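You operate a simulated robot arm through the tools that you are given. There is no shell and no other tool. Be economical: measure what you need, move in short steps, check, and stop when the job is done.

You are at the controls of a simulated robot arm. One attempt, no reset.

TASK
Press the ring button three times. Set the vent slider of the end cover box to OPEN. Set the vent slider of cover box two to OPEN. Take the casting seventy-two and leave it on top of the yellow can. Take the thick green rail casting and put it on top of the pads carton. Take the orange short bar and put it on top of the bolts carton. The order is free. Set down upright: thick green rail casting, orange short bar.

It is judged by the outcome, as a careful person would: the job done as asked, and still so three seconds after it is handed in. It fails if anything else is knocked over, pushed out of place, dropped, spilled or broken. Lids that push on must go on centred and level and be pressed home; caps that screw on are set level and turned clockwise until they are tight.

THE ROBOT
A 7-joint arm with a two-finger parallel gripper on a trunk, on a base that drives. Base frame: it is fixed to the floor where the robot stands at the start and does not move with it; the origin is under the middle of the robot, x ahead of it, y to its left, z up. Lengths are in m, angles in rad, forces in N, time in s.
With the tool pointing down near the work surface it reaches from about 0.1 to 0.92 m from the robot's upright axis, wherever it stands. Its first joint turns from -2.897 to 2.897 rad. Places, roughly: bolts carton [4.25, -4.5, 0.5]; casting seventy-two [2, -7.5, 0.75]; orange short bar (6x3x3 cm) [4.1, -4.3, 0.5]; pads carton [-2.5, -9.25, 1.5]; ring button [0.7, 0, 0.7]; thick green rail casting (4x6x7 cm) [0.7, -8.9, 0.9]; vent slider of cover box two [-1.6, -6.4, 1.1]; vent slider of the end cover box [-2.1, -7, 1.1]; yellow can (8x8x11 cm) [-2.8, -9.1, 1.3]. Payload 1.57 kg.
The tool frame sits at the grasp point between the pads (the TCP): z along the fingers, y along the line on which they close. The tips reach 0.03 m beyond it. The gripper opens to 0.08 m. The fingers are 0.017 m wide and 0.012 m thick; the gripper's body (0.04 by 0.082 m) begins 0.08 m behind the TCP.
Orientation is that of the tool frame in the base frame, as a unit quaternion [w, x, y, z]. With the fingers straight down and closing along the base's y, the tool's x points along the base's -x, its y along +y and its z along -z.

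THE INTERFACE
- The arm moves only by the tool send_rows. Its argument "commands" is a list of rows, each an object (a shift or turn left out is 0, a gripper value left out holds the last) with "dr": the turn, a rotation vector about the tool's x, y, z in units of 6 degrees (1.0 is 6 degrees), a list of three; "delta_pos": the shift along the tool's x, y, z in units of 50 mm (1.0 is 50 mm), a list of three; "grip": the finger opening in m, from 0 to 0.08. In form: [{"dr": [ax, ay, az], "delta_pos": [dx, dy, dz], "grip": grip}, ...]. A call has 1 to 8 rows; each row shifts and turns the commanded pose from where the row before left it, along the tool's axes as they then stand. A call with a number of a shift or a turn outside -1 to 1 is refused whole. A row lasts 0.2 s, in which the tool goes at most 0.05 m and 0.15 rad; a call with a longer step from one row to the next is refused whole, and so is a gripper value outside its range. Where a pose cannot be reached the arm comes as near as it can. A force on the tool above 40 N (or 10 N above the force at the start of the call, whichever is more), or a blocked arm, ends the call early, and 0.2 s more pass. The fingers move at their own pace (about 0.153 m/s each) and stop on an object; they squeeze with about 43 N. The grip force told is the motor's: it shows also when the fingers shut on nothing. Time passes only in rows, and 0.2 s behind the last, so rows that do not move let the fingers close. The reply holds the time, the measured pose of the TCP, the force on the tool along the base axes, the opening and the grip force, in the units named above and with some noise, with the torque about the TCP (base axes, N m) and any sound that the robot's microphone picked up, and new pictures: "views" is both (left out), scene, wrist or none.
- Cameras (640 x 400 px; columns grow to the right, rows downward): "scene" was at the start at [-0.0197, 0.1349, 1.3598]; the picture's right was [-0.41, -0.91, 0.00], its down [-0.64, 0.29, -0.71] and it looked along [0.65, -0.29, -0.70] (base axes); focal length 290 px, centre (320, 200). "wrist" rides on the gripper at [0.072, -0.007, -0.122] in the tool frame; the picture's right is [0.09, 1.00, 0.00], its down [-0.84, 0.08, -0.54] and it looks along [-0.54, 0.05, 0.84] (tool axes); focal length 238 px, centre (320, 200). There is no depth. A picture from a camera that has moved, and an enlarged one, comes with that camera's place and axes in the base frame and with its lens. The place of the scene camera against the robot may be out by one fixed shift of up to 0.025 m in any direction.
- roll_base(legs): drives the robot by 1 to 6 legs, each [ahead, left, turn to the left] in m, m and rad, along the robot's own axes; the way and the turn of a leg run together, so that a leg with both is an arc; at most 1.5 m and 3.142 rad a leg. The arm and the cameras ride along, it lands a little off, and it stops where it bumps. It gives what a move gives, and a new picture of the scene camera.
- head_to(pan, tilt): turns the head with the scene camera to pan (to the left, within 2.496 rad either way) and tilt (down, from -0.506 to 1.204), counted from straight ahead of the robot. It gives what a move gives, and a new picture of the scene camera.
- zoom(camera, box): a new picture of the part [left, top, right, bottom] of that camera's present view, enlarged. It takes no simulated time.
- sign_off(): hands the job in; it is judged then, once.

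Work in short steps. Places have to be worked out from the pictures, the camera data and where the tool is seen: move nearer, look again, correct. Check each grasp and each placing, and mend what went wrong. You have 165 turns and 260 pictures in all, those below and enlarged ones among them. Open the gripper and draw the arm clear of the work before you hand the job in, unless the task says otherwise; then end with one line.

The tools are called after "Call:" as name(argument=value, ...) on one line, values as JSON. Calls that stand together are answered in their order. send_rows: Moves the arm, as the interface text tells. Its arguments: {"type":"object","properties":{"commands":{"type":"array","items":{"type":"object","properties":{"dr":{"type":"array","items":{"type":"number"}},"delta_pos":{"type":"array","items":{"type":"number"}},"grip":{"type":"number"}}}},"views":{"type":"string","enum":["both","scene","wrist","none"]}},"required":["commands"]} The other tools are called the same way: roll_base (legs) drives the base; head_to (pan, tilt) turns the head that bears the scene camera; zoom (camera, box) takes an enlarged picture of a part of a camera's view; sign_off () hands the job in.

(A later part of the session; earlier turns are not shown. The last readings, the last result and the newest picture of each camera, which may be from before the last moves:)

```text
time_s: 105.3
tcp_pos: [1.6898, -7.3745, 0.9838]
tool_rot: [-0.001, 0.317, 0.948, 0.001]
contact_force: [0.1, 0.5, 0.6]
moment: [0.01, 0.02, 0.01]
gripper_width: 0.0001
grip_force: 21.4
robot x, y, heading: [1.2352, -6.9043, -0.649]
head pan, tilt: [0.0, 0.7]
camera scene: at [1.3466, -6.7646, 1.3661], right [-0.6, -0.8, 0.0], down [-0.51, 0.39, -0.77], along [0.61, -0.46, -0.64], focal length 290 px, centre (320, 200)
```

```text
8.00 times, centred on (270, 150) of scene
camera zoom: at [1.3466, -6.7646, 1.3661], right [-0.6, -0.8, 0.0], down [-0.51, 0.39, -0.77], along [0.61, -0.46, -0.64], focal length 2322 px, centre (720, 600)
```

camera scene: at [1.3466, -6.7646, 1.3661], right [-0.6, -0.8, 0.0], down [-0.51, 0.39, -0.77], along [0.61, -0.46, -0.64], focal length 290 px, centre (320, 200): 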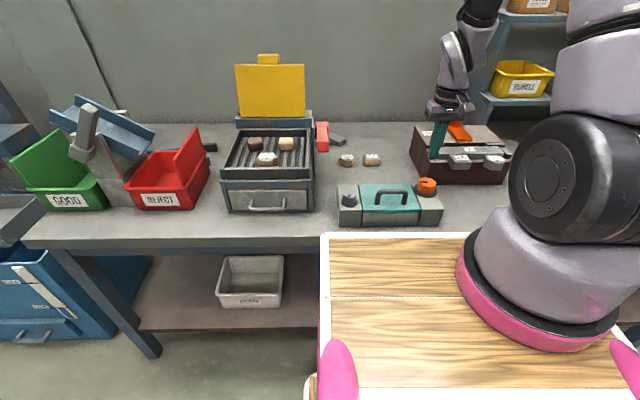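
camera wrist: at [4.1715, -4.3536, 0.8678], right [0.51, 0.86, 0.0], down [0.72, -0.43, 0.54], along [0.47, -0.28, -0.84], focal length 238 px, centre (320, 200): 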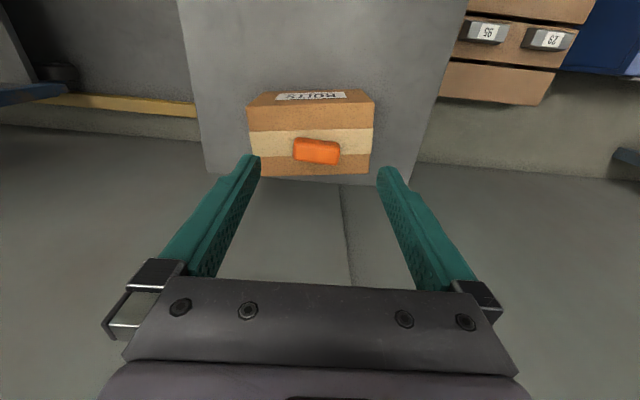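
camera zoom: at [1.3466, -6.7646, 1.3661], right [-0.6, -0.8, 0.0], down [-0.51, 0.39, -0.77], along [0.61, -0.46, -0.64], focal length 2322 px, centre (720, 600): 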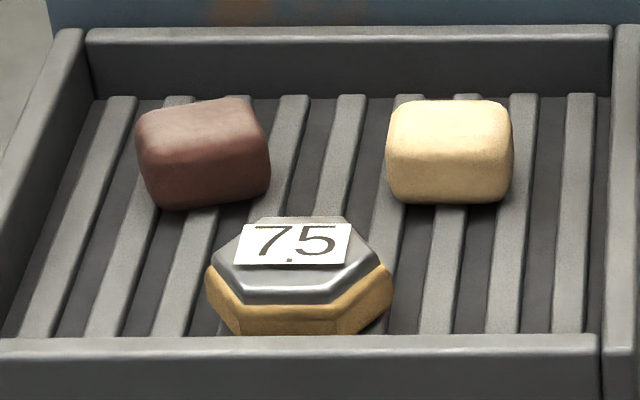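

Casting 72 is the rectangular one on the right, at about (2.01, -7.525). I move the base 0.13 m nearer and look from the wrist.

Call:
roll_base(legs=[[0.13, 0, 0.013]])

Call:
send_rows(commands=[{"delta_pos": [-0.3, 0.5, 0], "grip": 0.08}, {"delta_pos": [0, 0.2, 0]}, {"delta_pos": [0, 0, 0]}], views="wrist")

```text
time_s: 106.5
tcp_pos: [1.7989, -7.448, 0.984]
tool_rot: [-0.001, 0.312, 0.95, 0.0]
contact_force: [-0.3, -0.9, -0.3]
moment: [-0.02, 0.04, 0.02]
gripper_width: 0.0
grip_force: 21.3
robot x, y, heading: [1.343, -6.9785, -0.634]
head pan, tilt: [0.0, 0.7]
camera scene: at [1.4488, -6.8409, 1.3661], right [-0.59, -0.81, 0.0], down [-0.52, 0.38, -0.76], along [0.62, -0.45, -0.64], focal length 290 px, centre (320, 200)
```

scene: 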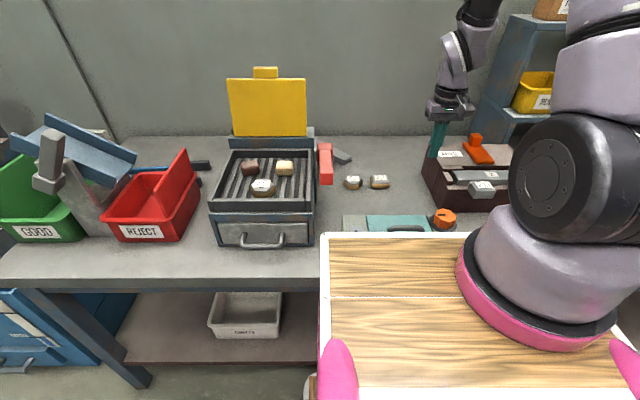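

```text
time_s: 107.3
tcp_pos: [1.8326, -7.4262, 0.983]
tool_rot: [-0.001, 0.312, 0.95, 0.001]
contact_force: [0.3, 0.4, 0.7]
moment: [0.01, -0.02, 0.03]
gripper_width: 0.0802
grip_force: 0.1
robot x, y, heading: [1.3434, -6.9833, -0.632]
head pan, tilt: [0.0, 0.7]
camera wrist: at [1.7713, -7.3893, 1.1061], right [0.52, 0.86, 0.0], down [0.72, -0.43, 0.54], along [0.46, -0.28, -0.84], focal length 238 px, centre (320, 200)
```

wrist: 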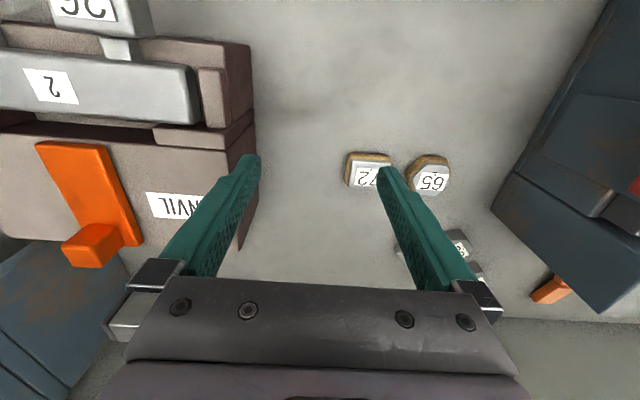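

The wrist and scene rays meet at (1.906, -7.405, ~0.85), so the bench top is higher (~0.83). I centre over it and look again.

Call:
send_rows(commands=[{"delta_pos": [-0.3, 0.6, 0]}, {"delta_pos": [-0.3, 0.6, 0]}, {"delta_pos": [0, 0, 0]}], views="wrist")

Call:
zoom(camera="wrist", box=[260, 80, 420, 200])

```text
time_s: 108.1
tcp_pos: [1.8925, -7.3971, 0.9848]
tool_rot: [0.0, 0.312, 0.95, 0.0]
contact_force: [-0.9, -0.7, -0.8]
moment: [0.0, 0.02, 0.0]
gripper_width: 0.0797
grip_force: 0.2
robot x, y, heading: [1.3428, -6.9831, -0.635]
head pan, tilt: [0.0, 0.7]
camera wrist: at [1.831, -7.3595, 1.1066], right [0.52, 0.86, 0.0], down [0.72, -0.43, 0.54], along [0.46, -0.28, -0.84], focal length 238 px, centre (320, 200)
```

wrist: 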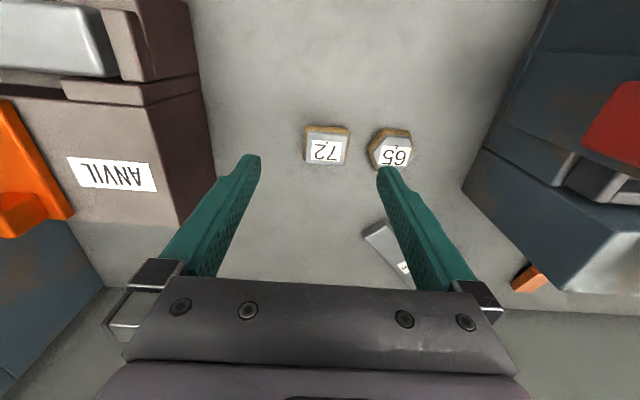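

```text
3.33 times, centred on (340, 140) of wrist
camera zoom: at [1.831, -7.3595, 1.1066], right [0.52, 0.86, 0.0], down [0.72, -0.43, 0.54], along [0.46, -0.28, -0.84], focal length 794 px, centre (253, 400)
```

zoom: 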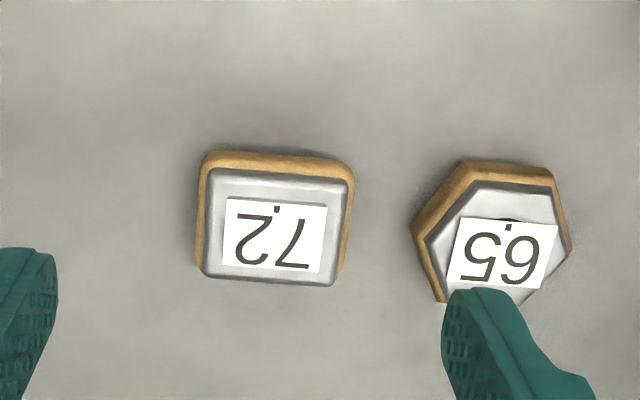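

Gap to casting 65 is ~2.3 cm, so I open only to 0.068. I centre over 72 and go down to z 0.91 to refine.

Call:
send_rows(commands=[{"delta_pos": [-0.33, 0.1, 0.3], "grip": 0.068}, {"delta_pos": [-0.33, 0.1, 0.6]}, {"delta_pos": [0, 0, 0.6]}, {"delta_pos": [0, 0, 0]}], views="wrist")

Call:
zoom(camera="wrist", box=[240, 80, 400, 200])

```text
time_s: 109.1
tcp_pos: [1.9222, -7.4104, 0.907]
tool_rot: [-0.001, 0.312, 0.95, 0.001]
contact_force: [-0.6, 0.4, 0.4]
moment: [-0.02, 0.0, 0.0]
gripper_width: 0.0681
grip_force: 0.1
robot x, y, heading: [1.3436, -6.9811, -0.63]
head pan, tilt: [0.0, 0.7]
camera wrist: at [1.8608, -7.372, 1.0295], right [0.52, 0.86, 0.0], down [0.72, -0.43, 0.54], along [0.46, -0.28, -0.84], focal length 238 px, centre (320, 200)
```

wrist: 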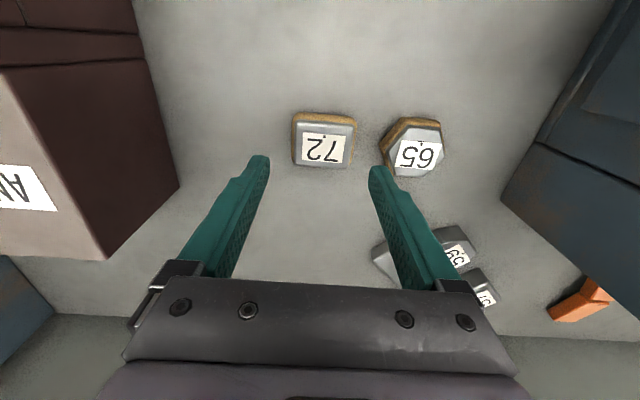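

```text
3.33 times, centred on (320, 140) of wrist
camera zoom: at [1.8608, -7.372, 1.0295], right [0.52, 0.86, 0.0], down [0.72, -0.43, 0.54], along [0.46, -0.28, -0.84], focal length 794 px, centre (320, 400)
```

zoom: 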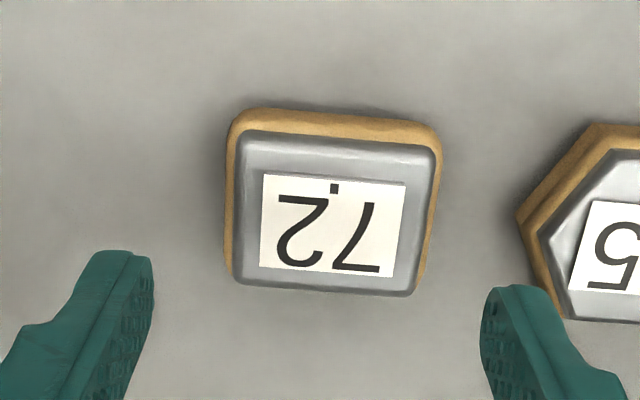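

Fingers would pass within ~3 mm of casting 65, so I turn the gripper 90° to grip front-to-back instead. First I rise a little and turn.

Call:
send_rows(commands=[{"delta_pos": [-0.04, 0.06, -0.6], "dr": [0, 0, 1]}, {"dr": [0, 0, 1]}, {"dr": [0, 0, 1]}, {"dr": [0, 0, 1]}, {"dr": [0, 0, 1]}, {"dr": [0, 0, 1]}, {"dr": [0, 0, 1]}, {"dr": [0, 0, 1]}], views="none")

Call:
send_rows(commands=[{"dr": [0, 0, 1]}, {"dr": [0, 0, 1]}, {"dr": [0, 0, 1]}, {"dr": [0, 0, 1]}, {"dr": [0, 0, 1]}, {"dr": [0, 0, 1]}, {"dr": [0, 0, 0.7]}, {"delta_pos": [0, 0, 0]}], views="wrist")

```text
time_s: 110.9
tcp_pos: [1.926, -7.4081, 0.9392]
tool_rot: [-0.002, 0.672, 0.74, 0.001]
contact_force: [0.1, 0.8, 0.9]
moment: [-0.02, -0.03, -0.02]
gripper_width: 0.0681
grip_force: 0.0
robot x, y, heading: [1.3426, -6.9818, -0.638]
head pan, tilt: [0.0, 0.7]
```

```text
time_s: 112.7
tcp_pos: [1.9272, -7.4074, 0.939]
tool_rot: [-0.001, 0.885, 0.466, 0.0]
contact_force: [0.2, 0.8, -0.8]
moment: [0.02, 0.02, 0.0]
gripper_width: 0.0679
grip_force: 0.0
robot x, y, heading: [1.3443, -6.9794, -0.631]
head pan, tilt: [0.0, 0.7]
camera wrist: at [1.9628, -7.3437, 1.0602], right [0.87, -0.49, 0.0], down [-0.41, -0.73, 0.54], along [-0.27, -0.47, -0.84], focal length 238 px, centre (320, 200)
```

wrist: 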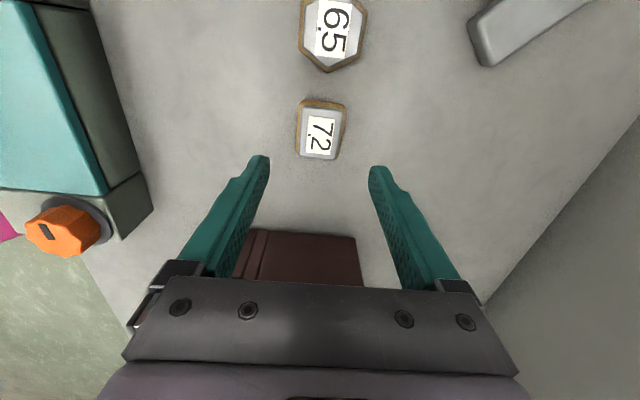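

Well aligned now. I descend to z≈0.842 and view.

Call:
send_rows(commands=[{"delta_pos": [0, 0, 0.8]}, {"delta_pos": [0, 0, 0.8]}, {"delta_pos": [0, 0, 0.34]}, {"delta_pos": [0, 0, 0]}], views="wrist")

```text
time_s: 113.7
tcp_pos: [1.9288, -7.4055, 0.8424]
tool_rot: [-0.001, 0.885, 0.466, -0.001]
contact_force: [-1.2, -0.2, 0.5]
moment: [-0.03, 0.03, 0.01]
gripper_width: 0.068
grip_force: 0.2
robot x, y, heading: [1.3459, -6.9851, -0.632]
head pan, tilt: [0.0, 0.7]
camera wrist: at [1.9648, -7.3421, 0.9642], right [0.87, -0.49, 0.0], down [-0.41, -0.73, 0.54], along [-0.27, -0.47, -0.84], focal length 238 px, centre (320, 200)
```

wrist: 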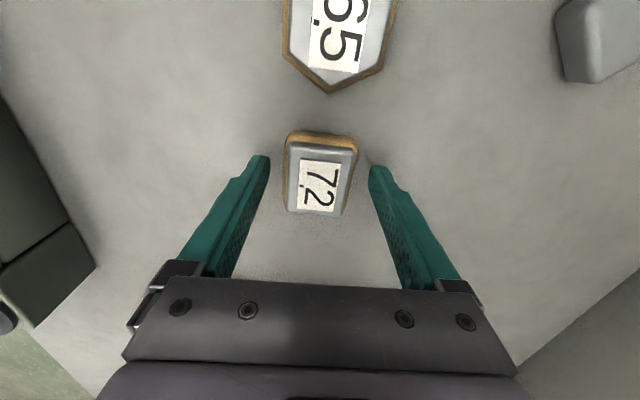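

Casting top ≈ 0.835; the tips already overlap it by ~2 cm. I go 5 mm lower and close.

Call:
send_rows(commands=[{"delta_pos": [0, 0, 0.1]}, {"delta_pos": [0, 0, 0]}, {"grip": 0.03}, {"grip": 0.03}, {"grip": 0.03}, {"delta_pos": [0, 0, 0]}], views="wrist")

```text
time_s: 115.1
tcp_pos: [1.9275, -7.4059, 0.8378]
tool_rot: [-0.001, 0.885, 0.466, 0.0]
contact_force: [0.5, -0.1, -0.6]
moment: [-0.03, -0.04, -0.01]
gripper_width: 0.0413
grip_force: 43.1
robot x, y, heading: [1.3422, -6.9824, -0.636]
head pan, tilt: [0.0, 0.7]
camera wrist: at [1.9639, -7.3418, 0.9595], right [0.87, -0.49, 0.0], down [-0.41, -0.73, 0.54], along [-0.27, -0.47, -0.84], focal length 238 px, centre (320, 200)
```

wrist: 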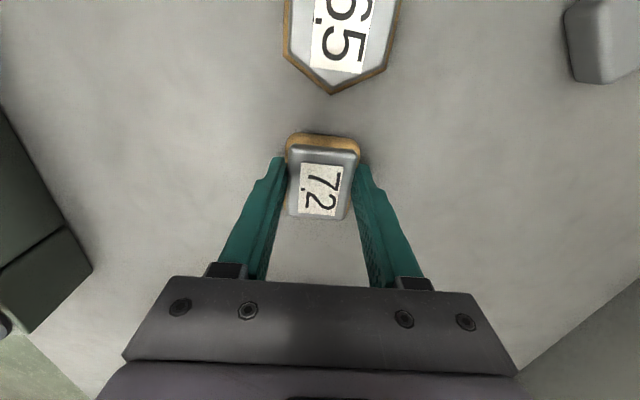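

Gripped at 0.041. I lift and check.

Call:
send_rows(commands=[{"delta_pos": [0, 0, -0.4]}, {"delta_pos": [0, 0, -0.9]}, {"delta_pos": [0, 0, -0.9]}, {"delta_pos": [0, 0, -0.9]}, {"delta_pos": [0, 0, -0.9]}, {"delta_pos": [0, 0, 0]}], views="wrist")

```text
time_s: 116.5
tcp_pos: [1.9263, -7.4066, 1.037]
tool_rot: [-0.001, 0.885, 0.466, 0.0]
contact_force: [-0.2, 0.1, -1.5]
moment: [0.06, -0.01, -0.03]
gripper_width: 0.0411
grip_force: 42.5
robot x, y, heading: [1.3441, -6.9793, -0.629]
head pan, tilt: [0.0, 0.7]
camera wrist: at [1.9628, -7.3433, 1.1598], right [0.87, -0.49, 0.0], down [-0.41, -0.73, 0.54], along [-0.27, -0.47, -0.84], focal length 238 px, centre (320, 200)
```

wrist: 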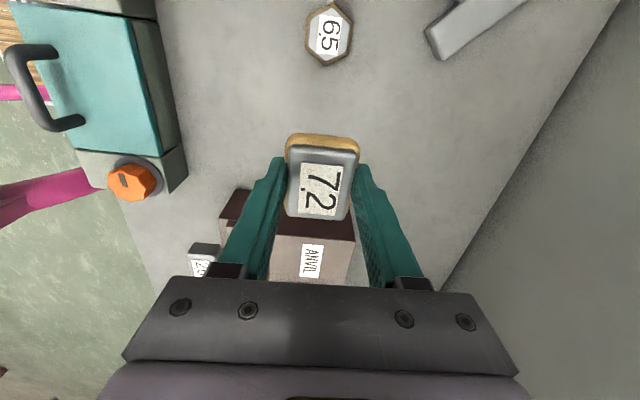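

Held firmly. I retract the arm a little, back off the bench, turn along w, and drive toward the far wall.

Call:
send_rows(commands=[{"delta_pos": [0, -0.7, -0.2]}, {"delta_pos": [0, -0.7, -0.2]}, {"delta_pos": [0, -0.7, 0]}, {"delta_pos": [0, -0.7, 0]}, {"delta_pos": [0, 0, 0]}], views="none")

Call:
roll_base(legs=[[-0.85, 0, 0], [0, 0, -1.571], [1.4, 0, 0], [0.8, 0, 0]])

Call:
head_to(pan=0.0, tilt=0.2)

```text
time_s: 117.7
tcp_pos: [1.8097, -7.3298, 1.0544]
tool_rot: [-0.001, 0.885, 0.466, 0.0]
contact_force: [0.6, -0.2, -1.0]
moment: [0.0, -0.01, -0.01]
gripper_width: 0.0413
grip_force: 43.2
robot x, y, heading: [1.3443, -6.9824, -0.633]
head pan, tilt: [0.0, 0.7]
```

```text
time_s: 136.5
tcp_pos: [-1.0941, -8.6006, 1.0559]
tool_rot: [-0.001, 0.945, -0.326, 0.0]
contact_force: [0.5, 0.3, -1.7]
moment: [-0.01, -0.01, 0.03]
gripper_width: 0.0412
grip_force: 42.4
robot x, y, heading: [-0.719, -8.1561, -2.264]
head pan, tilt: [0.0, 0.7]
camera scene: at [-0.5565, -8.2864, 1.3661], right [-0.77, 0.64, 0.0], down [0.41, 0.49, -0.76], along [-0.49, -0.59, -0.64], focal length 290 px, centre (320, 200)
```

scene: 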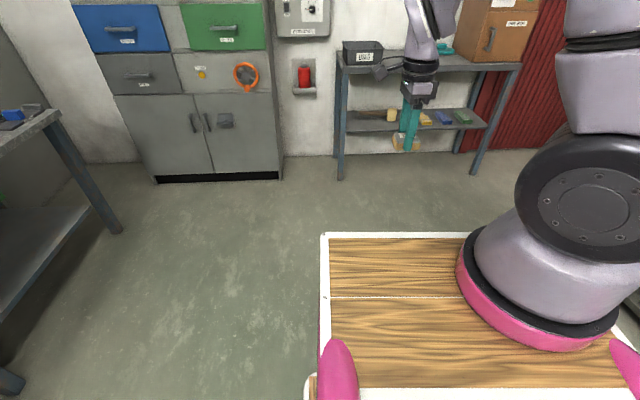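

```text
time_s: 137.4
tcp_pos: [-1.094, -8.6001, 1.0559]
tool_rot: [-0.001, 0.946, -0.325, 0.001]
contact_force: [-0.3, 0.0, -2.0]
moment: [0.0, 0.01, -0.01]
gripper_width: 0.0411
grip_force: 43.3
robot x, y, heading: [-0.7149, -8.151, -2.27]
head pan, tilt: [0.0, 0.201]
camera scene: at [-0.5617, -8.2927, 1.4114], right [-0.77, 0.64, 0.0], down [0.13, 0.15, -0.98], along [-0.63, -0.75, -0.2], focal length 290 px, centre (320, 200)
```

scene: 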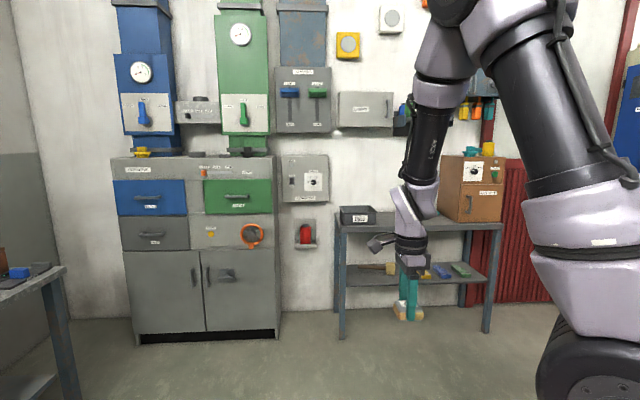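

The yellow can is on the brown cabinet on the table (px 488,148). I zoom there.

Call:
zoom(camera="scene", box=[390, 60, 530, 230])

Call:
head_to(pan=-0.55, tilt=0.2)

```text
2.35 times, centred on (460, 145) of scene
camera zoom: at [-0.5617, -8.2927, 1.4114], right [-0.77, 0.64, 0.0], down [0.13, 0.15, -0.98], along [-0.63, -0.75, -0.2], focal length 683 px, centre (-9, 329)
```

zoom: 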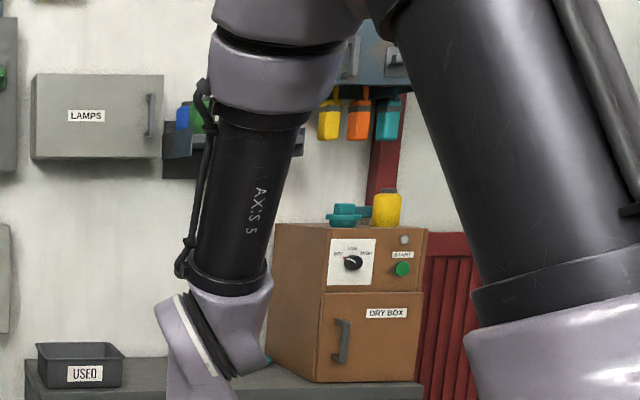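

```text
time_s: 138.4
tcp_pos: [-1.0939, -8.6, 1.0555]
tool_rot: [-0.001, 0.945, -0.327, 0.0]
contact_force: [-0.2, -0.5, -1.5]
moment: [0.01, -0.01, -0.02]
gripper_width: 0.0412
grip_force: 43.3
robot x, y, heading: [-0.718, -8.1577, -2.266]
head pan, tilt: [-0.55, 0.201]
camera scene: at [-0.5903, -8.2511, 1.4115], right [-0.32, 0.95, 0.0], down [0.19, 0.06, -0.98], along [-0.93, -0.31, -0.2], focal length 290 px, centre (320, 200)
```

scene: 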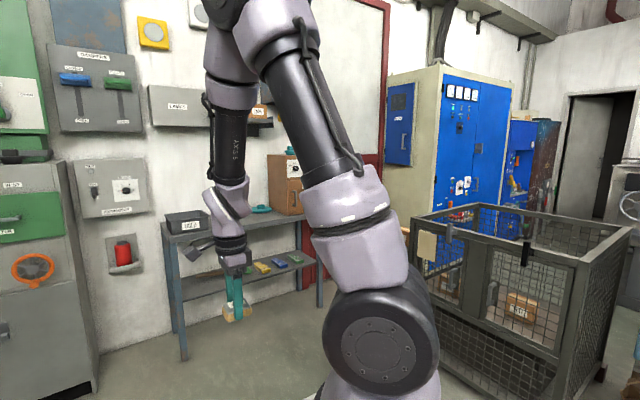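

The table's front is at about w=8.9, u 3.0-4.2; a mesh cage stands at u<2.8. I drive to u≈3.25, w≈8.0 facing the wall.

Call:
roll_base(legs=[[0, 0, 0.06], [1.0, 0, 0], [0, -0.95, 0]])

Call:
head_to(pan=0.0, tilt=0.1)

```text
time_s: 148.5
tcp_pos: [-2.4193, -8.8443, 1.0554]
tool_rot: [-0.001, 0.954, -0.301, 0.0]
contact_force: [0.4, 0.0, -1.2]
moment: [0.01, 0.02, 0.0]
gripper_width: 0.041
grip_force: 42.5
robot x, y, heading: [-2.0653, -8.3808, -2.218]
head pan, tilt: [-0.55, 0.201]
camera scene: at [-1.935, -8.4692, 1.4115], right [-0.37, 0.93, 0.0], down [0.19, 0.07, -0.98], along [-0.91, -0.36, -0.2], focal length 290 px, centre (320, 200)
```

scene: 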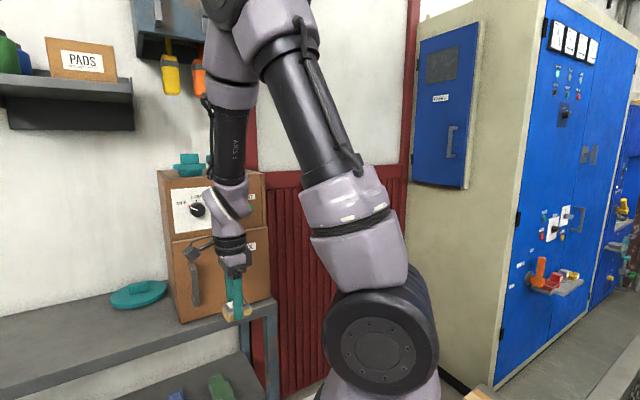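

```text
time_s: 149.5
tcp_pos: [-2.4182, -8.8443, 1.0569]
tool_rot: [-0.001, 0.953, -0.302, 0.0]
contact_force: [0.0, -0.2, -2.3]
moment: [0.04, 0.03, -0.02]
gripper_width: 0.0412
grip_force: 43.2
robot x, y, heading: [-2.0635, -8.3744, -2.21]
head pan, tilt: [0.0, 0.099]
camera scene: at [-1.9036, -8.5085, 1.4209], right [-0.8, 0.6, 0.0], down [0.06, 0.08, -0.99], along [-0.6, -0.8, -0.1], focal length 290 px, centre (320, 200)
```

scene: 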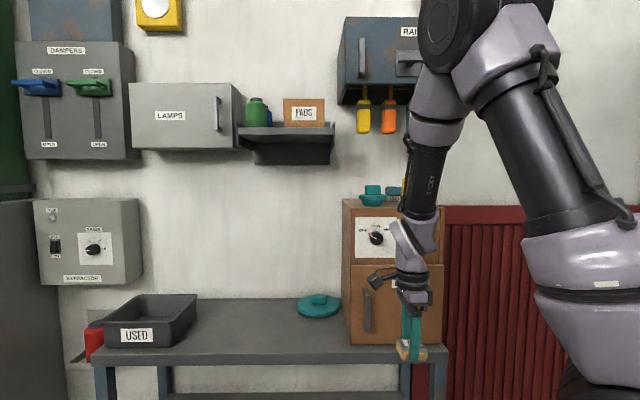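

Pads carton is on the wall shelf, the yellow can behind my arm on the dry box. I raise the arm to see how high it gets and to get a wrist view.

Call:
send_rows(commands=[{"delta_pos": [0, 0, -0.95]}, {"delta_pos": [0, 0, -0.95]}, {"delta_pos": [0, 0, -0.95]}, {"delta_pos": [0, 0, -0.95]}, {"delta_pos": [0, 0, -0.95]}, {"delta_pos": [0, 0, -0.95]}, {"delta_pos": [0, 0, -0.95]}, {"delta_pos": [0, 0, -0.95]}], views="both")

```text
time_s: 151.3
tcp_pos: [-2.4177, -8.8421, 1.4375]
tool_rot: [-0.001, 0.953, -0.302, 0.0]
contact_force: [0.6, -0.3, -1.1]
moment: [-0.01, -0.01, 0.0]
gripper_width: 0.0411
grip_force: 43.1
robot x, y, heading: [-2.063, -8.3786, -2.213]
head pan, tilt: [0.0, 0.099]
camera scene: at [-1.9037, -8.5087, 1.4209], right [-0.8, 0.6, 0.0], down [0.06, 0.08, -0.99], along [-0.6, -0.8, -0.1], focal length 290 px, centre (320, 200)
camera wrist: at [-2.3546, -8.8776, 1.5593], right [-0.5, -0.87, 0.0], down [-0.73, 0.42, 0.54], along [-0.47, 0.27, -0.84], focal length 238 px, centre (320, 200)
```

scene: 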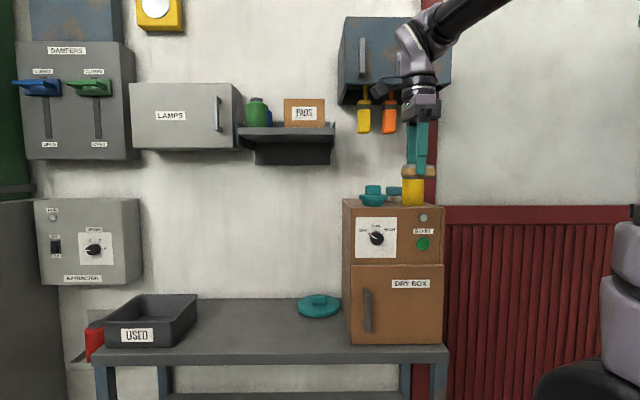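
wrist: 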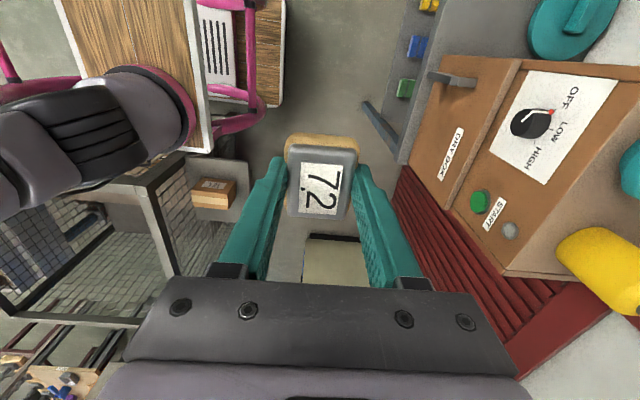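

Call:
zoom(camera="wrist", box=[480, 180, 640, 340])

Call:
zoom(camera="scene", box=[330, 80, 460, 220])

```text
2.50 times, centred on (560, 260) of wrist
camera zoom: at [-2.3546, -8.8776, 1.5593], right [-0.5, -0.87, 0.0], down [-0.73, 0.42, 0.54], along [-0.47, 0.27, -0.84], focal length 596 px, centre (-280, 50)
```

zoom: 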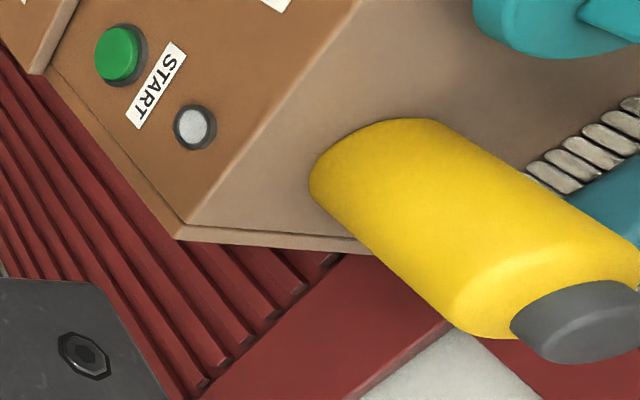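

```text
2.86 times, centred on (395, 150) of scene
camera zoom: at [-1.9037, -8.5087, 1.4209], right [-0.8, 0.6, 0.0], down [0.06, 0.08, -0.99], along [-0.6, -0.8, -0.1], focal length 830 px, centre (106, 343)
```

zoom: 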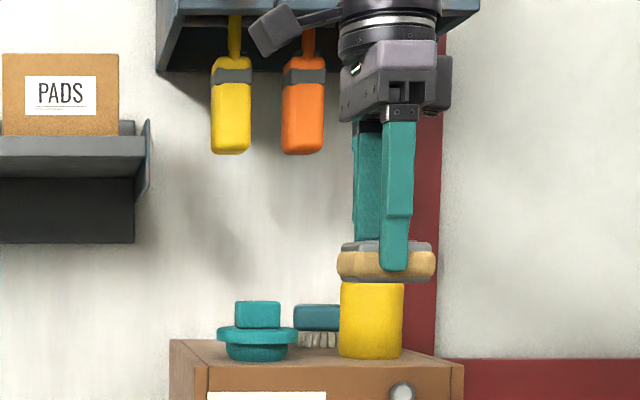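

The can has a small cap, and hanging tools may be right above it; I need better depth. I strafe left 0.7 m for a wide-baseline view.

Call:
roll_base(legs=[[0, 0.75, 0]])

Call:
head_to(pan=-0.6, tilt=0.0)

```text
time_s: 155.3
tcp_pos: [-1.8193, -9.2926, 1.4368]
tool_rot: [-0.001, 0.953, -0.303, 0.0]
contact_force: [0.5, 0.6, -1.0]
moment: [-0.03, 0.02, -0.01]
gripper_width: 0.0408
grip_force: 43.1
robot x, y, heading: [-1.4668, -8.8318, -2.219]
head pan, tilt: [0.0, 0.099]
camera scene: at [-1.3051, -8.9608, 1.4209], right [-0.8, 0.6, 0.0], down [0.06, 0.08, -0.99], along [-0.6, -0.79, -0.1], focal length 290 px, centre (320, 200)
```

scene: 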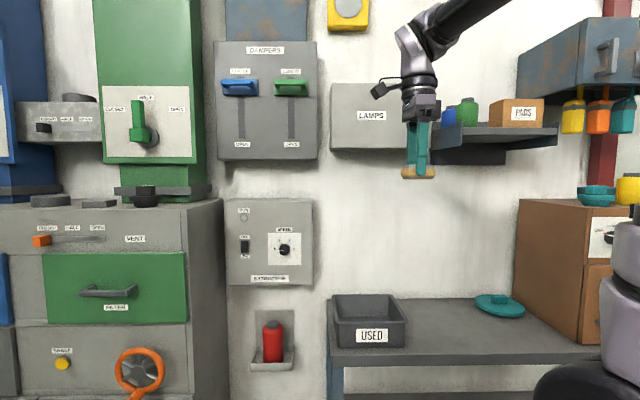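

```text
time_s: 156.3
tcp_pos: [-1.8208, -9.2925, 1.4361]
tool_rot: [0.0, 0.953, -0.303, 0.001]
contact_force: [0.7, -0.5, -0.5]
moment: [-0.02, 0.02, -0.03]
gripper_width: 0.041
grip_force: 43.1
robot x, y, heading: [-1.4665, -8.8277, -2.219]
head pan, tilt: [-0.6, 0.0]
camera scene: at [-1.3349, -8.916, 1.4299], right [-0.32, 0.95, 0.0], down [0.0, 0.0, -1.0], along [-0.95, -0.32, 0.0], focal length 290 px, centre (320, 200)
```

scene: 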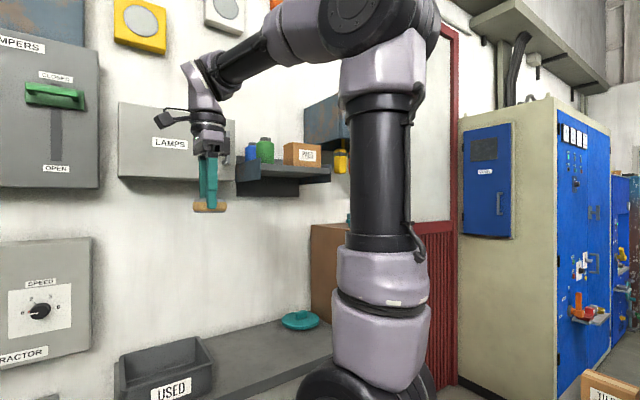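

The teal hanging tool is directly above the can (clearance only ~14 cm under the wall cabinet), so I can't set the casting down with a vertical gripper; I need a regrasp with the gripper pitched ~45°. The bench with the green rail casting is nearby: I go there to set 72 down, regrasp, and view the rail.

Call:
roll_base(legs=[[-1.2, 0, 0.01], [0, 0.8, 0], [0, 0, 1.575]])

Call:
head_to(pan=0.0, tilt=0.55)

```text
time_s: 170.2
tcp_pos: [0.3922, -8.6884, 1.4374]
tool_rot: [-0.001, 0.877, 0.481, 0.0]
contact_force: [-0.2, 0.1, -2.0]
moment: [0.0, 0.01, 0.02]
gripper_width: 0.0413
grip_force: 43.6
robot x, y, heading: [-0.0861, -8.3585, -0.595]
head pan, tilt: [-0.6, 0.0]
camera scene: at [-0.0239, -8.25, 1.4299], right [-0.93, -0.36, 0.0], down [0.0, 0.0, -1.0], along [0.36, -0.93, 0.0], focal length 290 px, centre (320, 200)
```

scene: 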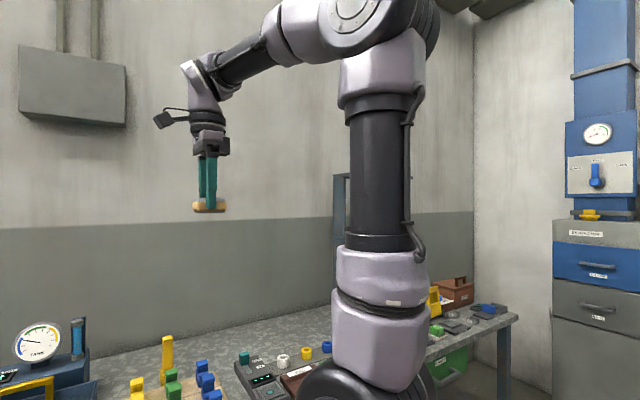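

```text
time_s: 171.2
tcp_pos: [0.3921, -8.6875, 1.4364]
tool_rot: [0.0, 0.877, 0.481, -0.001]
contact_force: [0.9, -0.5, -1.4]
moment: [0.0, 0.0, -0.03]
gripper_width: 0.0411
grip_force: 43.3
robot x, y, heading: [-0.0902, -8.3593, -0.602]
head pan, tilt: [0.0, 0.55]
camera scene: at [0.0175, -8.2168, 1.3793], right [-0.56, -0.83, 0.0], down [-0.43, 0.29, -0.85], along [0.7, -0.48, -0.52], focal length 290 px, centre (320, 200)
```

scene: 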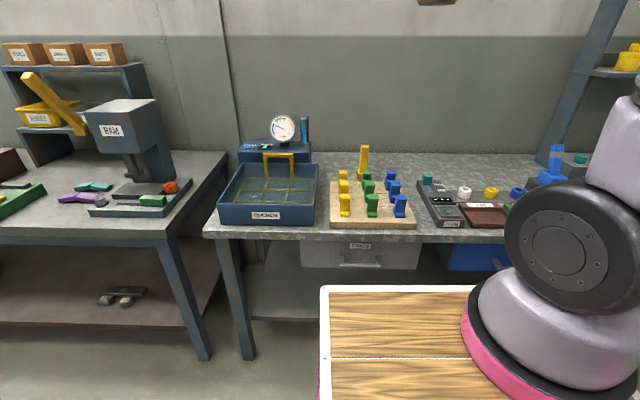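

Call:
zoom(camera="scene", box=[320, 135, 430, 240])

```text
3.81 times, centred on (375, 188) of scene
camera zoom: at [0.0175, -8.2168, 1.3793], right [-0.56, -0.83, 0.0], down [-0.43, 0.29, -0.85], along [0.7, -0.48, -0.52], focal length 1106 px, centre (110, 248)
```

zoom: 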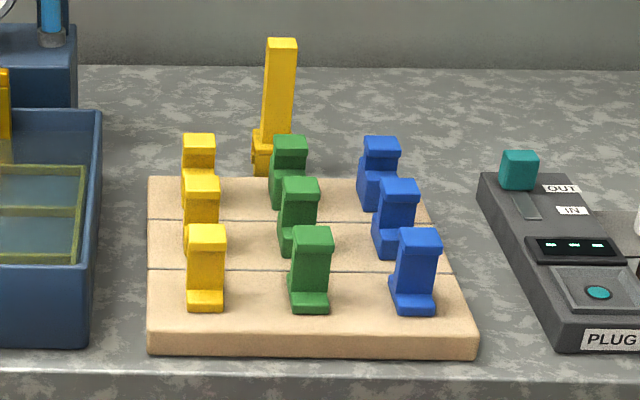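

Nine rail castings stand on the board; I'll return for the thick green one. There is known free space where 72 came from, so I go back there to regrasp.

Call:
roll_base(legs=[[-0.4, 0, 0], [0, 0, -0.031], [0, 0.97, 0], [0, 0.95, 0], [0.7, 0, 0]])

Call:
head_to(pan=0.0, tilt=0.6)

```text
time_s: 186.8
tcp_pos: [1.7482, -7.3636, 1.4363]
tool_rot: [-0.001, 0.888, 0.461, 0.0]
contact_force: [-0.3, 0.1, -0.9]
moment: [-0.03, 0.05, 0.01]
gripper_width: 0.0411
grip_force: 42.8
robot x, y, heading: [1.2842, -7.0095, -0.651]
head pan, tilt: [0.0, 0.55]
camera scene: at [1.3973, -6.8755, 1.3792], right [-0.6, -0.8, 0.0], down [-0.42, 0.31, -0.85], along [0.68, -0.51, -0.52], focal length 290 px, centre (320, 200)
```

scene: 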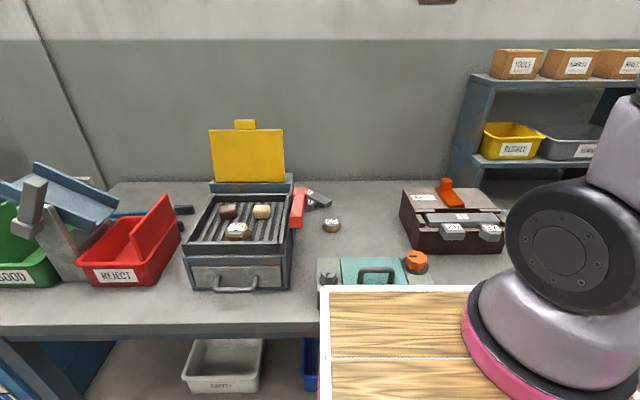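

```text
time_s: 187.4
tcp_pos: [1.7485, -7.364, 1.4371]
tool_rot: [-0.001, 0.888, 0.46, 0.0]
contact_force: [-0.5, 0.6, -1.3]
moment: [0.0, -0.01, -0.01]
gripper_width: 0.0412
grip_force: 43.0
robot x, y, heading: [1.2863, -7.014, -0.64]
head pan, tilt: [0.0, 0.6]
camera scene: at [1.3961, -6.8747, 1.3747], right [-0.6, -0.8, 0.0], down [-0.45, 0.34, -0.83], along [0.66, -0.5, -0.56], focal length 290 px, centre (320, 200)
```

scene: 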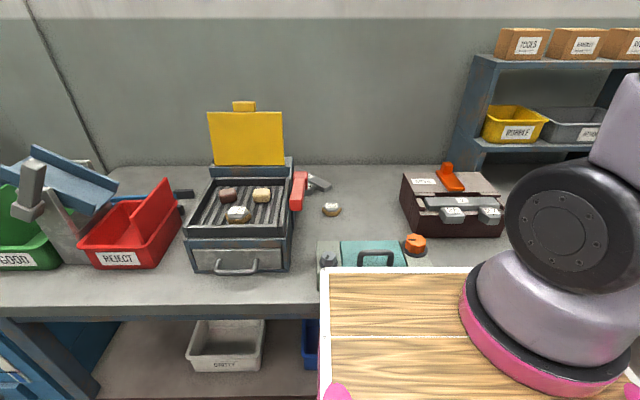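

I turn the tool back so it closes left-right (−94°), at this safe height.

Call:
send_rows(commands=[{"dr": [0, 0, -1]}, {"dr": [0, 0, -1]}, {"dr": [0, 0, -1]}, {"dr": [0, 0, -1]}, {"dr": [0, 0, -1]}, {"dr": [0, 0, -1]}, {"dr": [0, 0, -1]}, {"dr": [0, 0, -1]}], views="none")

Call:
send_rows(commands=[{"dr": [0, 0, -1], "delta_pos": [0, 0, 0.8]}, {"dr": [0, 0, -1], "delta_pos": [0, 0, 0.8]}, {"dr": [0, 0, -1], "delta_pos": [0, 0, 0.8]}, {"dr": [0, 0, -1], "delta_pos": [0, 0, 0.8]}, {"dr": [0, 0, -1], "delta_pos": [0, 0, 0.8]}, {"dr": [0, 0, -1], "delta_pos": [0, 0, 0.8]}, {"dr": [0, 0, -0.8], "delta_pos": [0, 0, 0.8]}, {"delta_pos": [0, 0, 0]}], views="wrist")

```text
time_s: 189.2
tcp_pos: [1.749, -7.3633, 1.4363]
tool_rot: [-0.001, 0.622, 0.783, 0.0]
contact_force: [0.2, 0.3, -1.8]
moment: [0.0, 0.02, 0.01]
gripper_width: 0.0409
grip_force: 42.8
robot x, y, heading: [1.2891, -7.0124, -0.643]
head pan, tilt: [0.0, 0.6]
```

```text
time_s: 191.0
tcp_pos: [1.7483, -7.3626, 1.1566]
tool_rot: [-0.001, 0.31, 0.951, 0.001]
contact_force: [0.1, 0.1, -1.2]
moment: [-0.03, 0.02, -0.04]
gripper_width: 0.041
grip_force: 43.1
robot x, y, heading: [1.2834, -7.011, -0.641]
head pan, tilt: [0.0, 0.6]
camera wrist: at [1.6863, -7.3247, 1.2793], right [0.51, 0.86, 0.0], down [0.72, -0.43, 0.54], along [0.46, -0.28, -0.84], focal length 238 px, centre (320, 200)
```

wrist: 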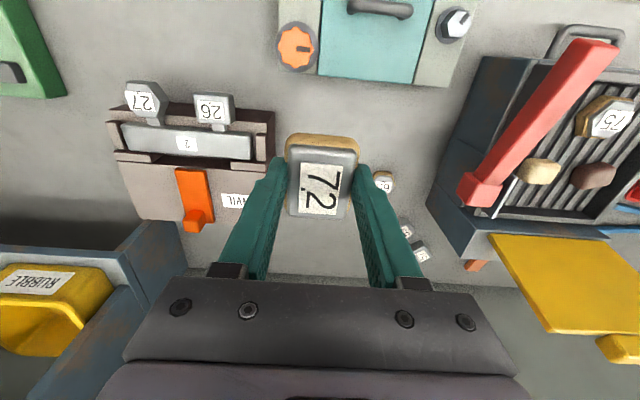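

Free spot between 65 and the anvil box at about (1.949, -7.482). I move over it and lower to ~3 cm above the bench.

Call:
send_rows(commands=[{"delta_pos": [-0.93, 0.088, 0]}, {"delta_pos": [-0.93, 0.088, 0]}, {"delta_pos": [-0.93, 0.088, 0]}, {"delta_pos": [-0.93, 0.088, 0]}, {"delta_pos": [-0.93, 0.088, 0]}, {"delta_pos": [0, 0, 0.95]}, {"delta_pos": [0, 0, 0.95]}, {"delta_pos": [0, 0, 0]}], views="none")

Call:
send_rows(commands=[{"delta_pos": [0, 0, 0.95]}, {"delta_pos": [0, 0, 0.95]}, {"delta_pos": [0, 0, 0.95]}, {"delta_pos": [0, 0, 0.7]}, {"delta_pos": [0, 0, 0]}], views="wrist")

```text
time_s: 192.8
tcp_pos: [1.9503, -7.4811, 1.0621]
tool_rot: [0.0, 0.311, 0.95, 0.0]
contact_force: [-1.1, -0.5, -2.0]
moment: [0.0, 0.01, 0.0]
gripper_width: 0.0412
grip_force: 42.7
robot x, y, heading: [1.2889, -7.012, -0.637]
head pan, tilt: [0.0, 0.6]
```

```text
time_s: 194.0
tcp_pos: [1.9474, -7.4813, 0.8846]
tool_rot: [-0.001, 0.312, 0.95, -0.001]
contact_force: [-0.1, 0.4, -1.2]
moment: [-0.01, -0.01, 0.02]
gripper_width: 0.041
grip_force: 42.9
robot x, y, heading: [1.288, -7.0113, -0.639]
head pan, tilt: [0.0, 0.6]
camera wrist: at [1.8866, -7.4435, 1.0076], right [0.52, 0.86, 0.0], down [0.72, -0.43, 0.54], along [0.46, -0.28, -0.84], focal length 238 px, centre (320, 200)
```

wrist: 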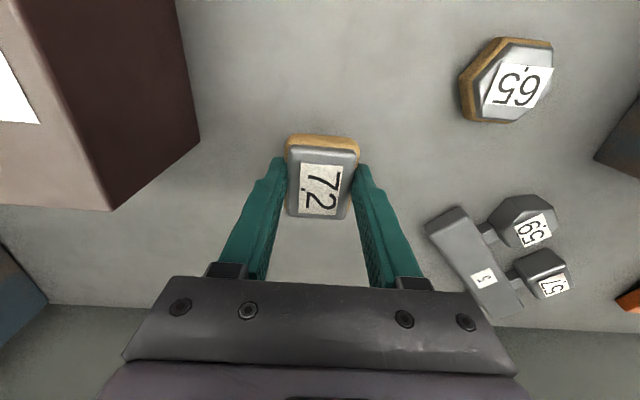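

Plenty of room. I lower until contact at ~0.838.

Call:
send_rows(commands=[{"delta_pos": [0, 0, 0.6]}, {"delta_pos": [0, 0, 0.3]}, {"delta_pos": [0, 0, 0.06]}, {"delta_pos": [0, 0, 0]}], views="none")

```text
time_s: 195.0
tcp_pos: [1.9475, -7.4818, 0.8373]
tool_rot: [0.0, 0.312, 0.95, 0.0]
contact_force: [-1.9, 1.6, 6.3]
moment: [-0.11, -0.14, 0.0]
gripper_width: 0.0411
grip_force: 42.8
robot x, y, heading: [1.2841, -7.0149, -0.639]
head pan, tilt: [0.0, 0.6]
```

In contact. I open, rise 10 cm, then pitch the gripper forward 48°.

Call:
send_rows(commands=[{"grip": 0.066}, {"delta_pos": [0, 0, 0]}, {"delta_pos": [0, 0, -0.5]}, {"delta_pos": [0, 0, -0.8]}, {"delta_pos": [0, 0, -0.8]}, {"delta_pos": [0, 0, 0]}], views="none")

Call:
send_rows(commands=[{"dr": [0, -1, 0]}, {"dr": [0, -1, 0]}, {"dr": [0, -1, 0]}, {"dr": [0, -1, 0]}, {"dr": [0, -1, 0]}, {"dr": [0, -1, 0]}, {"dr": [0, -1, 0]}, {"dr": [0, -1, 0]}], views="wrist")

```text
time_s: 196.4
tcp_pos: [1.9487, -7.4836, 0.9407]
tool_rot: [-0.001, 0.312, 0.95, 0.0]
contact_force: [0.0, 0.0, -1.2]
moment: [0.03, 0.02, -0.01]
gripper_width: 0.0658
grip_force: 0.0
robot x, y, heading: [1.2846, -7.0091, -0.646]
head pan, tilt: [0.0, 0.6]
```

```text
time_s: 198.2
tcp_pos: [1.947, -7.4842, 0.9409]
tool_rot: [0.387, 0.285, 0.868, -0.127]
contact_force: [0.2, 0.2, 0.5]
moment: [-0.02, 0.0, -0.03]
gripper_width: 0.0662
grip_force: 0.0
robot x, y, heading: [1.287, -7.013, -0.647]
head pan, tilt: [0.0, 0.6]
camera wrist: at [1.8324, -7.4059, 0.9692], right [0.54, 0.84, -0.07], down [0.17, -0.03, 0.98], along [0.82, -0.54, -0.16], focal length 238 px, centre (320, 200)
```

wrist: 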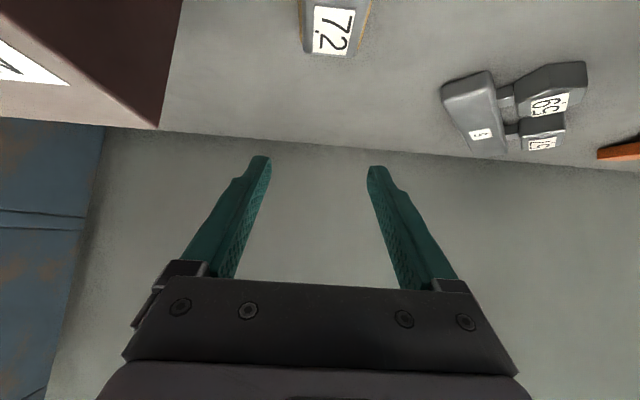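

Pose kept well. I descend vertically onto the casting with the pitched gripper (TCP to z≈0.834, 1 cm behind its centre).

Call:
send_rows(commands=[{"delta_pos": [0.58, 0.013, 0.42]}, {"delta_pos": [0.58, 0.013, 0.42]}, {"delta_pos": [0.4, 0.013, 0.29]}, {"delta_pos": [0, 0, 0]}], views="wrist")

```text
time_s: 199.2
tcp_pos: [1.9416, -7.4765, 0.8448]
tool_rot: [0.386, 0.285, 0.868, -0.127]
contact_force: [-0.6, 0.7, 0.4]
moment: [-0.04, 0.01, -0.03]
gripper_width: 0.0664
grip_force: 0.2
robot x, y, heading: [1.285, -7.0108, -0.642]
head pan, tilt: [0.0, 0.6]
camera wrist: at [1.8254, -7.399, 0.8735], right [0.54, 0.84, -0.07], down [0.17, -0.03, 0.98], along [0.82, -0.54, -0.16], focal length 238 px, centre (320, 200)
```

wrist: 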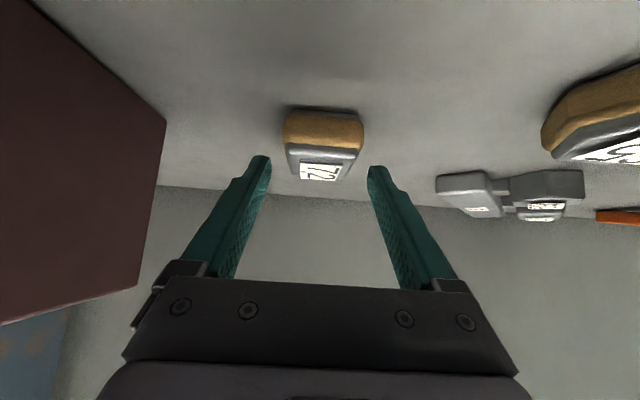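

Straddling nicely. Down 1 cm more, then close.

Call:
send_rows(commands=[{"delta_pos": [0.13, 0, 0.17]}, {"delta_pos": [0, 0, 0]}, {"grip": 0.03}, {"grip": 0.03}, {"grip": 0.03}, {"delta_pos": [0, 0, 0]}], views="wrist")

```text
time_s: 200.6
tcp_pos: [1.9416, -7.478, 0.8353]
tool_rot: [0.386, 0.284, 0.868, -0.127]
contact_force: [1.0, -0.2, 0.7]
moment: [0.01, -0.05, -0.03]
gripper_width: 0.0412
grip_force: 42.8
robot x, y, heading: [1.2879, -7.0107, -0.64]
head pan, tilt: [0.0, 0.6]
camera wrist: at [1.827, -7.3999, 0.8635], right [0.54, 0.84, -0.07], down [0.17, -0.03, 0.98], along [0.82, -0.54, -0.16], focal length 238 px, centre (320, 200)
```

wrist: 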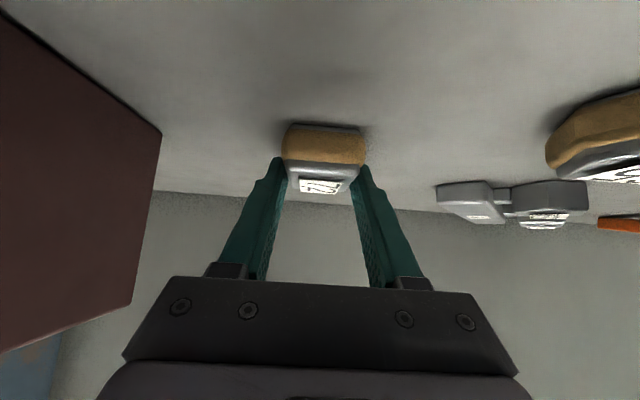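

Gripped. I lift straight up 0.25 m and check it stays level.

Call:
send_rows(commands=[{"delta_pos": [-0.37, 0, -0.33]}, {"delta_pos": [-0.74, 0, -0.66]}, {"delta_pos": [-0.74, 0, -0.66]}, {"delta_pos": [-0.74, 0, -0.66]}, {"delta_pos": [-0.74, 0, -0.66]}, {"delta_pos": [-0.74, 0, -0.66]}, {"delta_pos": [0, 0, 0]}], views="wrist")

```text
time_s: 202.2
tcp_pos: [1.9442, -7.478, 1.1072]
tool_rot: [0.385, 0.286, 0.868, -0.128]
contact_force: [-0.2, -0.1, -1.1]
moment: [0.03, 0.02, 0.03]
gripper_width: 0.0411
grip_force: 43.0
robot x, y, heading: [1.2853, -7.011, -0.643]
head pan, tilt: [0.0, 0.6]
camera wrist: at [1.8284, -7.4018, 1.1364], right [0.54, 0.84, -0.07], down [0.17, -0.03, 0.98], along [0.82, -0.54, -0.16], focal length 238 px, centre (320, 200)
```

wrist: 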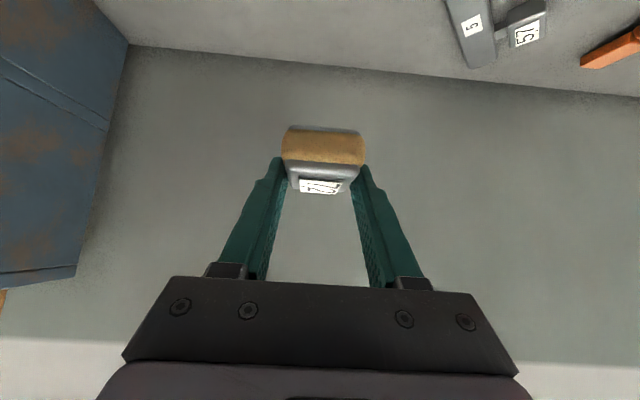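

Held level. I pull the tool back and up along its axis, then drive back to the can.

Call:
send_rows(commands=[{"delta_pos": [0, 0, -0.95]}, {"delta_pos": [0, 0, -0.95]}, {"delta_pos": [0, 0, -0.95]}, {"delta_pos": [0, 0, -0.95]}, {"delta_pos": [0, 0, -0.95]}, {"delta_pos": [0, 0, -0.95]}, {"delta_pos": [0, 0, 0]}], views="none")

Call:
roll_base(legs=[[-0.7, 0, 0], [0, 0, -1.562], [1.45, 0, 0], [1.45, 0, 0], [0.2, 0, 0], [0, -1.25, 0]])

Call:
head_to(pan=0.0, tilt=0.1)

```text
time_s: 203.8
tcp_pos: [1.7718, -7.3554, 1.2987]
tool_rot: [0.386, 0.284, 0.869, -0.127]
contact_force: [-0.5, -0.6, -1.7]
moment: [0.02, 0.05, 0.01]
gripper_width: 0.0413
grip_force: 43.4
robot x, y, heading: [1.2845, -7.01, -0.642]
head pan, tilt: [0.0, 0.6]
```

```text
time_s: 232.2
tcp_pos: [-2.4019, -8.8802, 1.2993]
tool_rot: [0.188, 0.81, 0.423, -0.36]
contact_force: [0.0, -0.9, -1.2]
moment: [0.01, -0.03, 0.0]
gripper_width: 0.0412
grip_force: 42.5
robot x, y, heading: [-2.0734, -8.3842, -2.188]
head pan, tilt: [0.0, 0.6]
camera scene: at [-1.9052, -8.5057, 1.3747], right [-0.81, 0.58, 0.0], down [0.33, 0.46, -0.83], along [-0.48, -0.67, -0.56], focal length 290 px, centre (320, 200)
```

scene: 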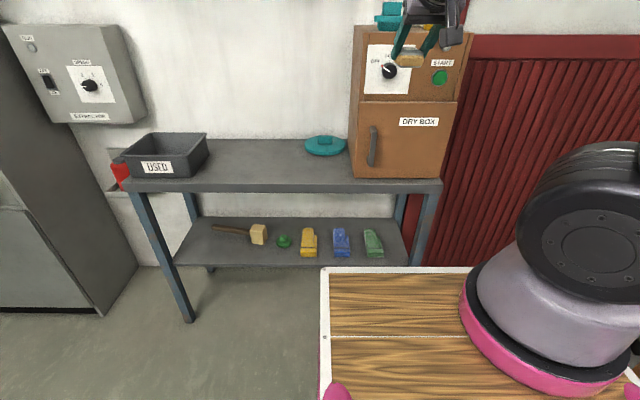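

```text
time_s: 233.1
tcp_pos: [-2.4021, -8.8791, 1.2986]
tool_rot: [0.189, 0.809, 0.423, -0.36]
contact_force: [-0.9, 0.1, -0.9]
moment: [0.01, 0.0, -0.01]
gripper_width: 0.0413
grip_force: 43.0
robot x, y, heading: [-2.0707, -8.3819, -2.191]
head pan, tilt: [0.0, 0.099]
camera scene: at [-1.9073, -8.5087, 1.4208], right [-0.81, 0.58, 0.0], down [0.06, 0.08, -0.99], along [-0.58, -0.81, -0.1], focal length 290 px, centre (320, 200)
```

scene: 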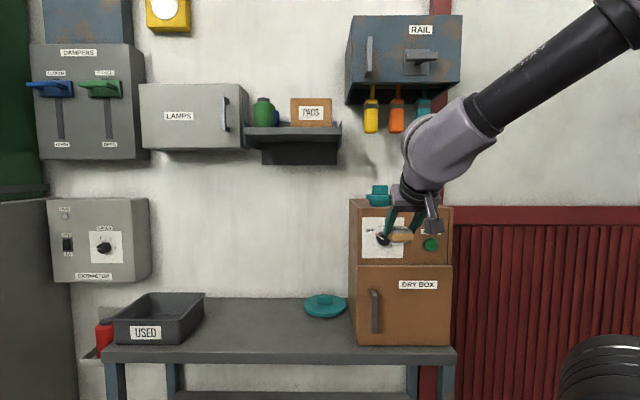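

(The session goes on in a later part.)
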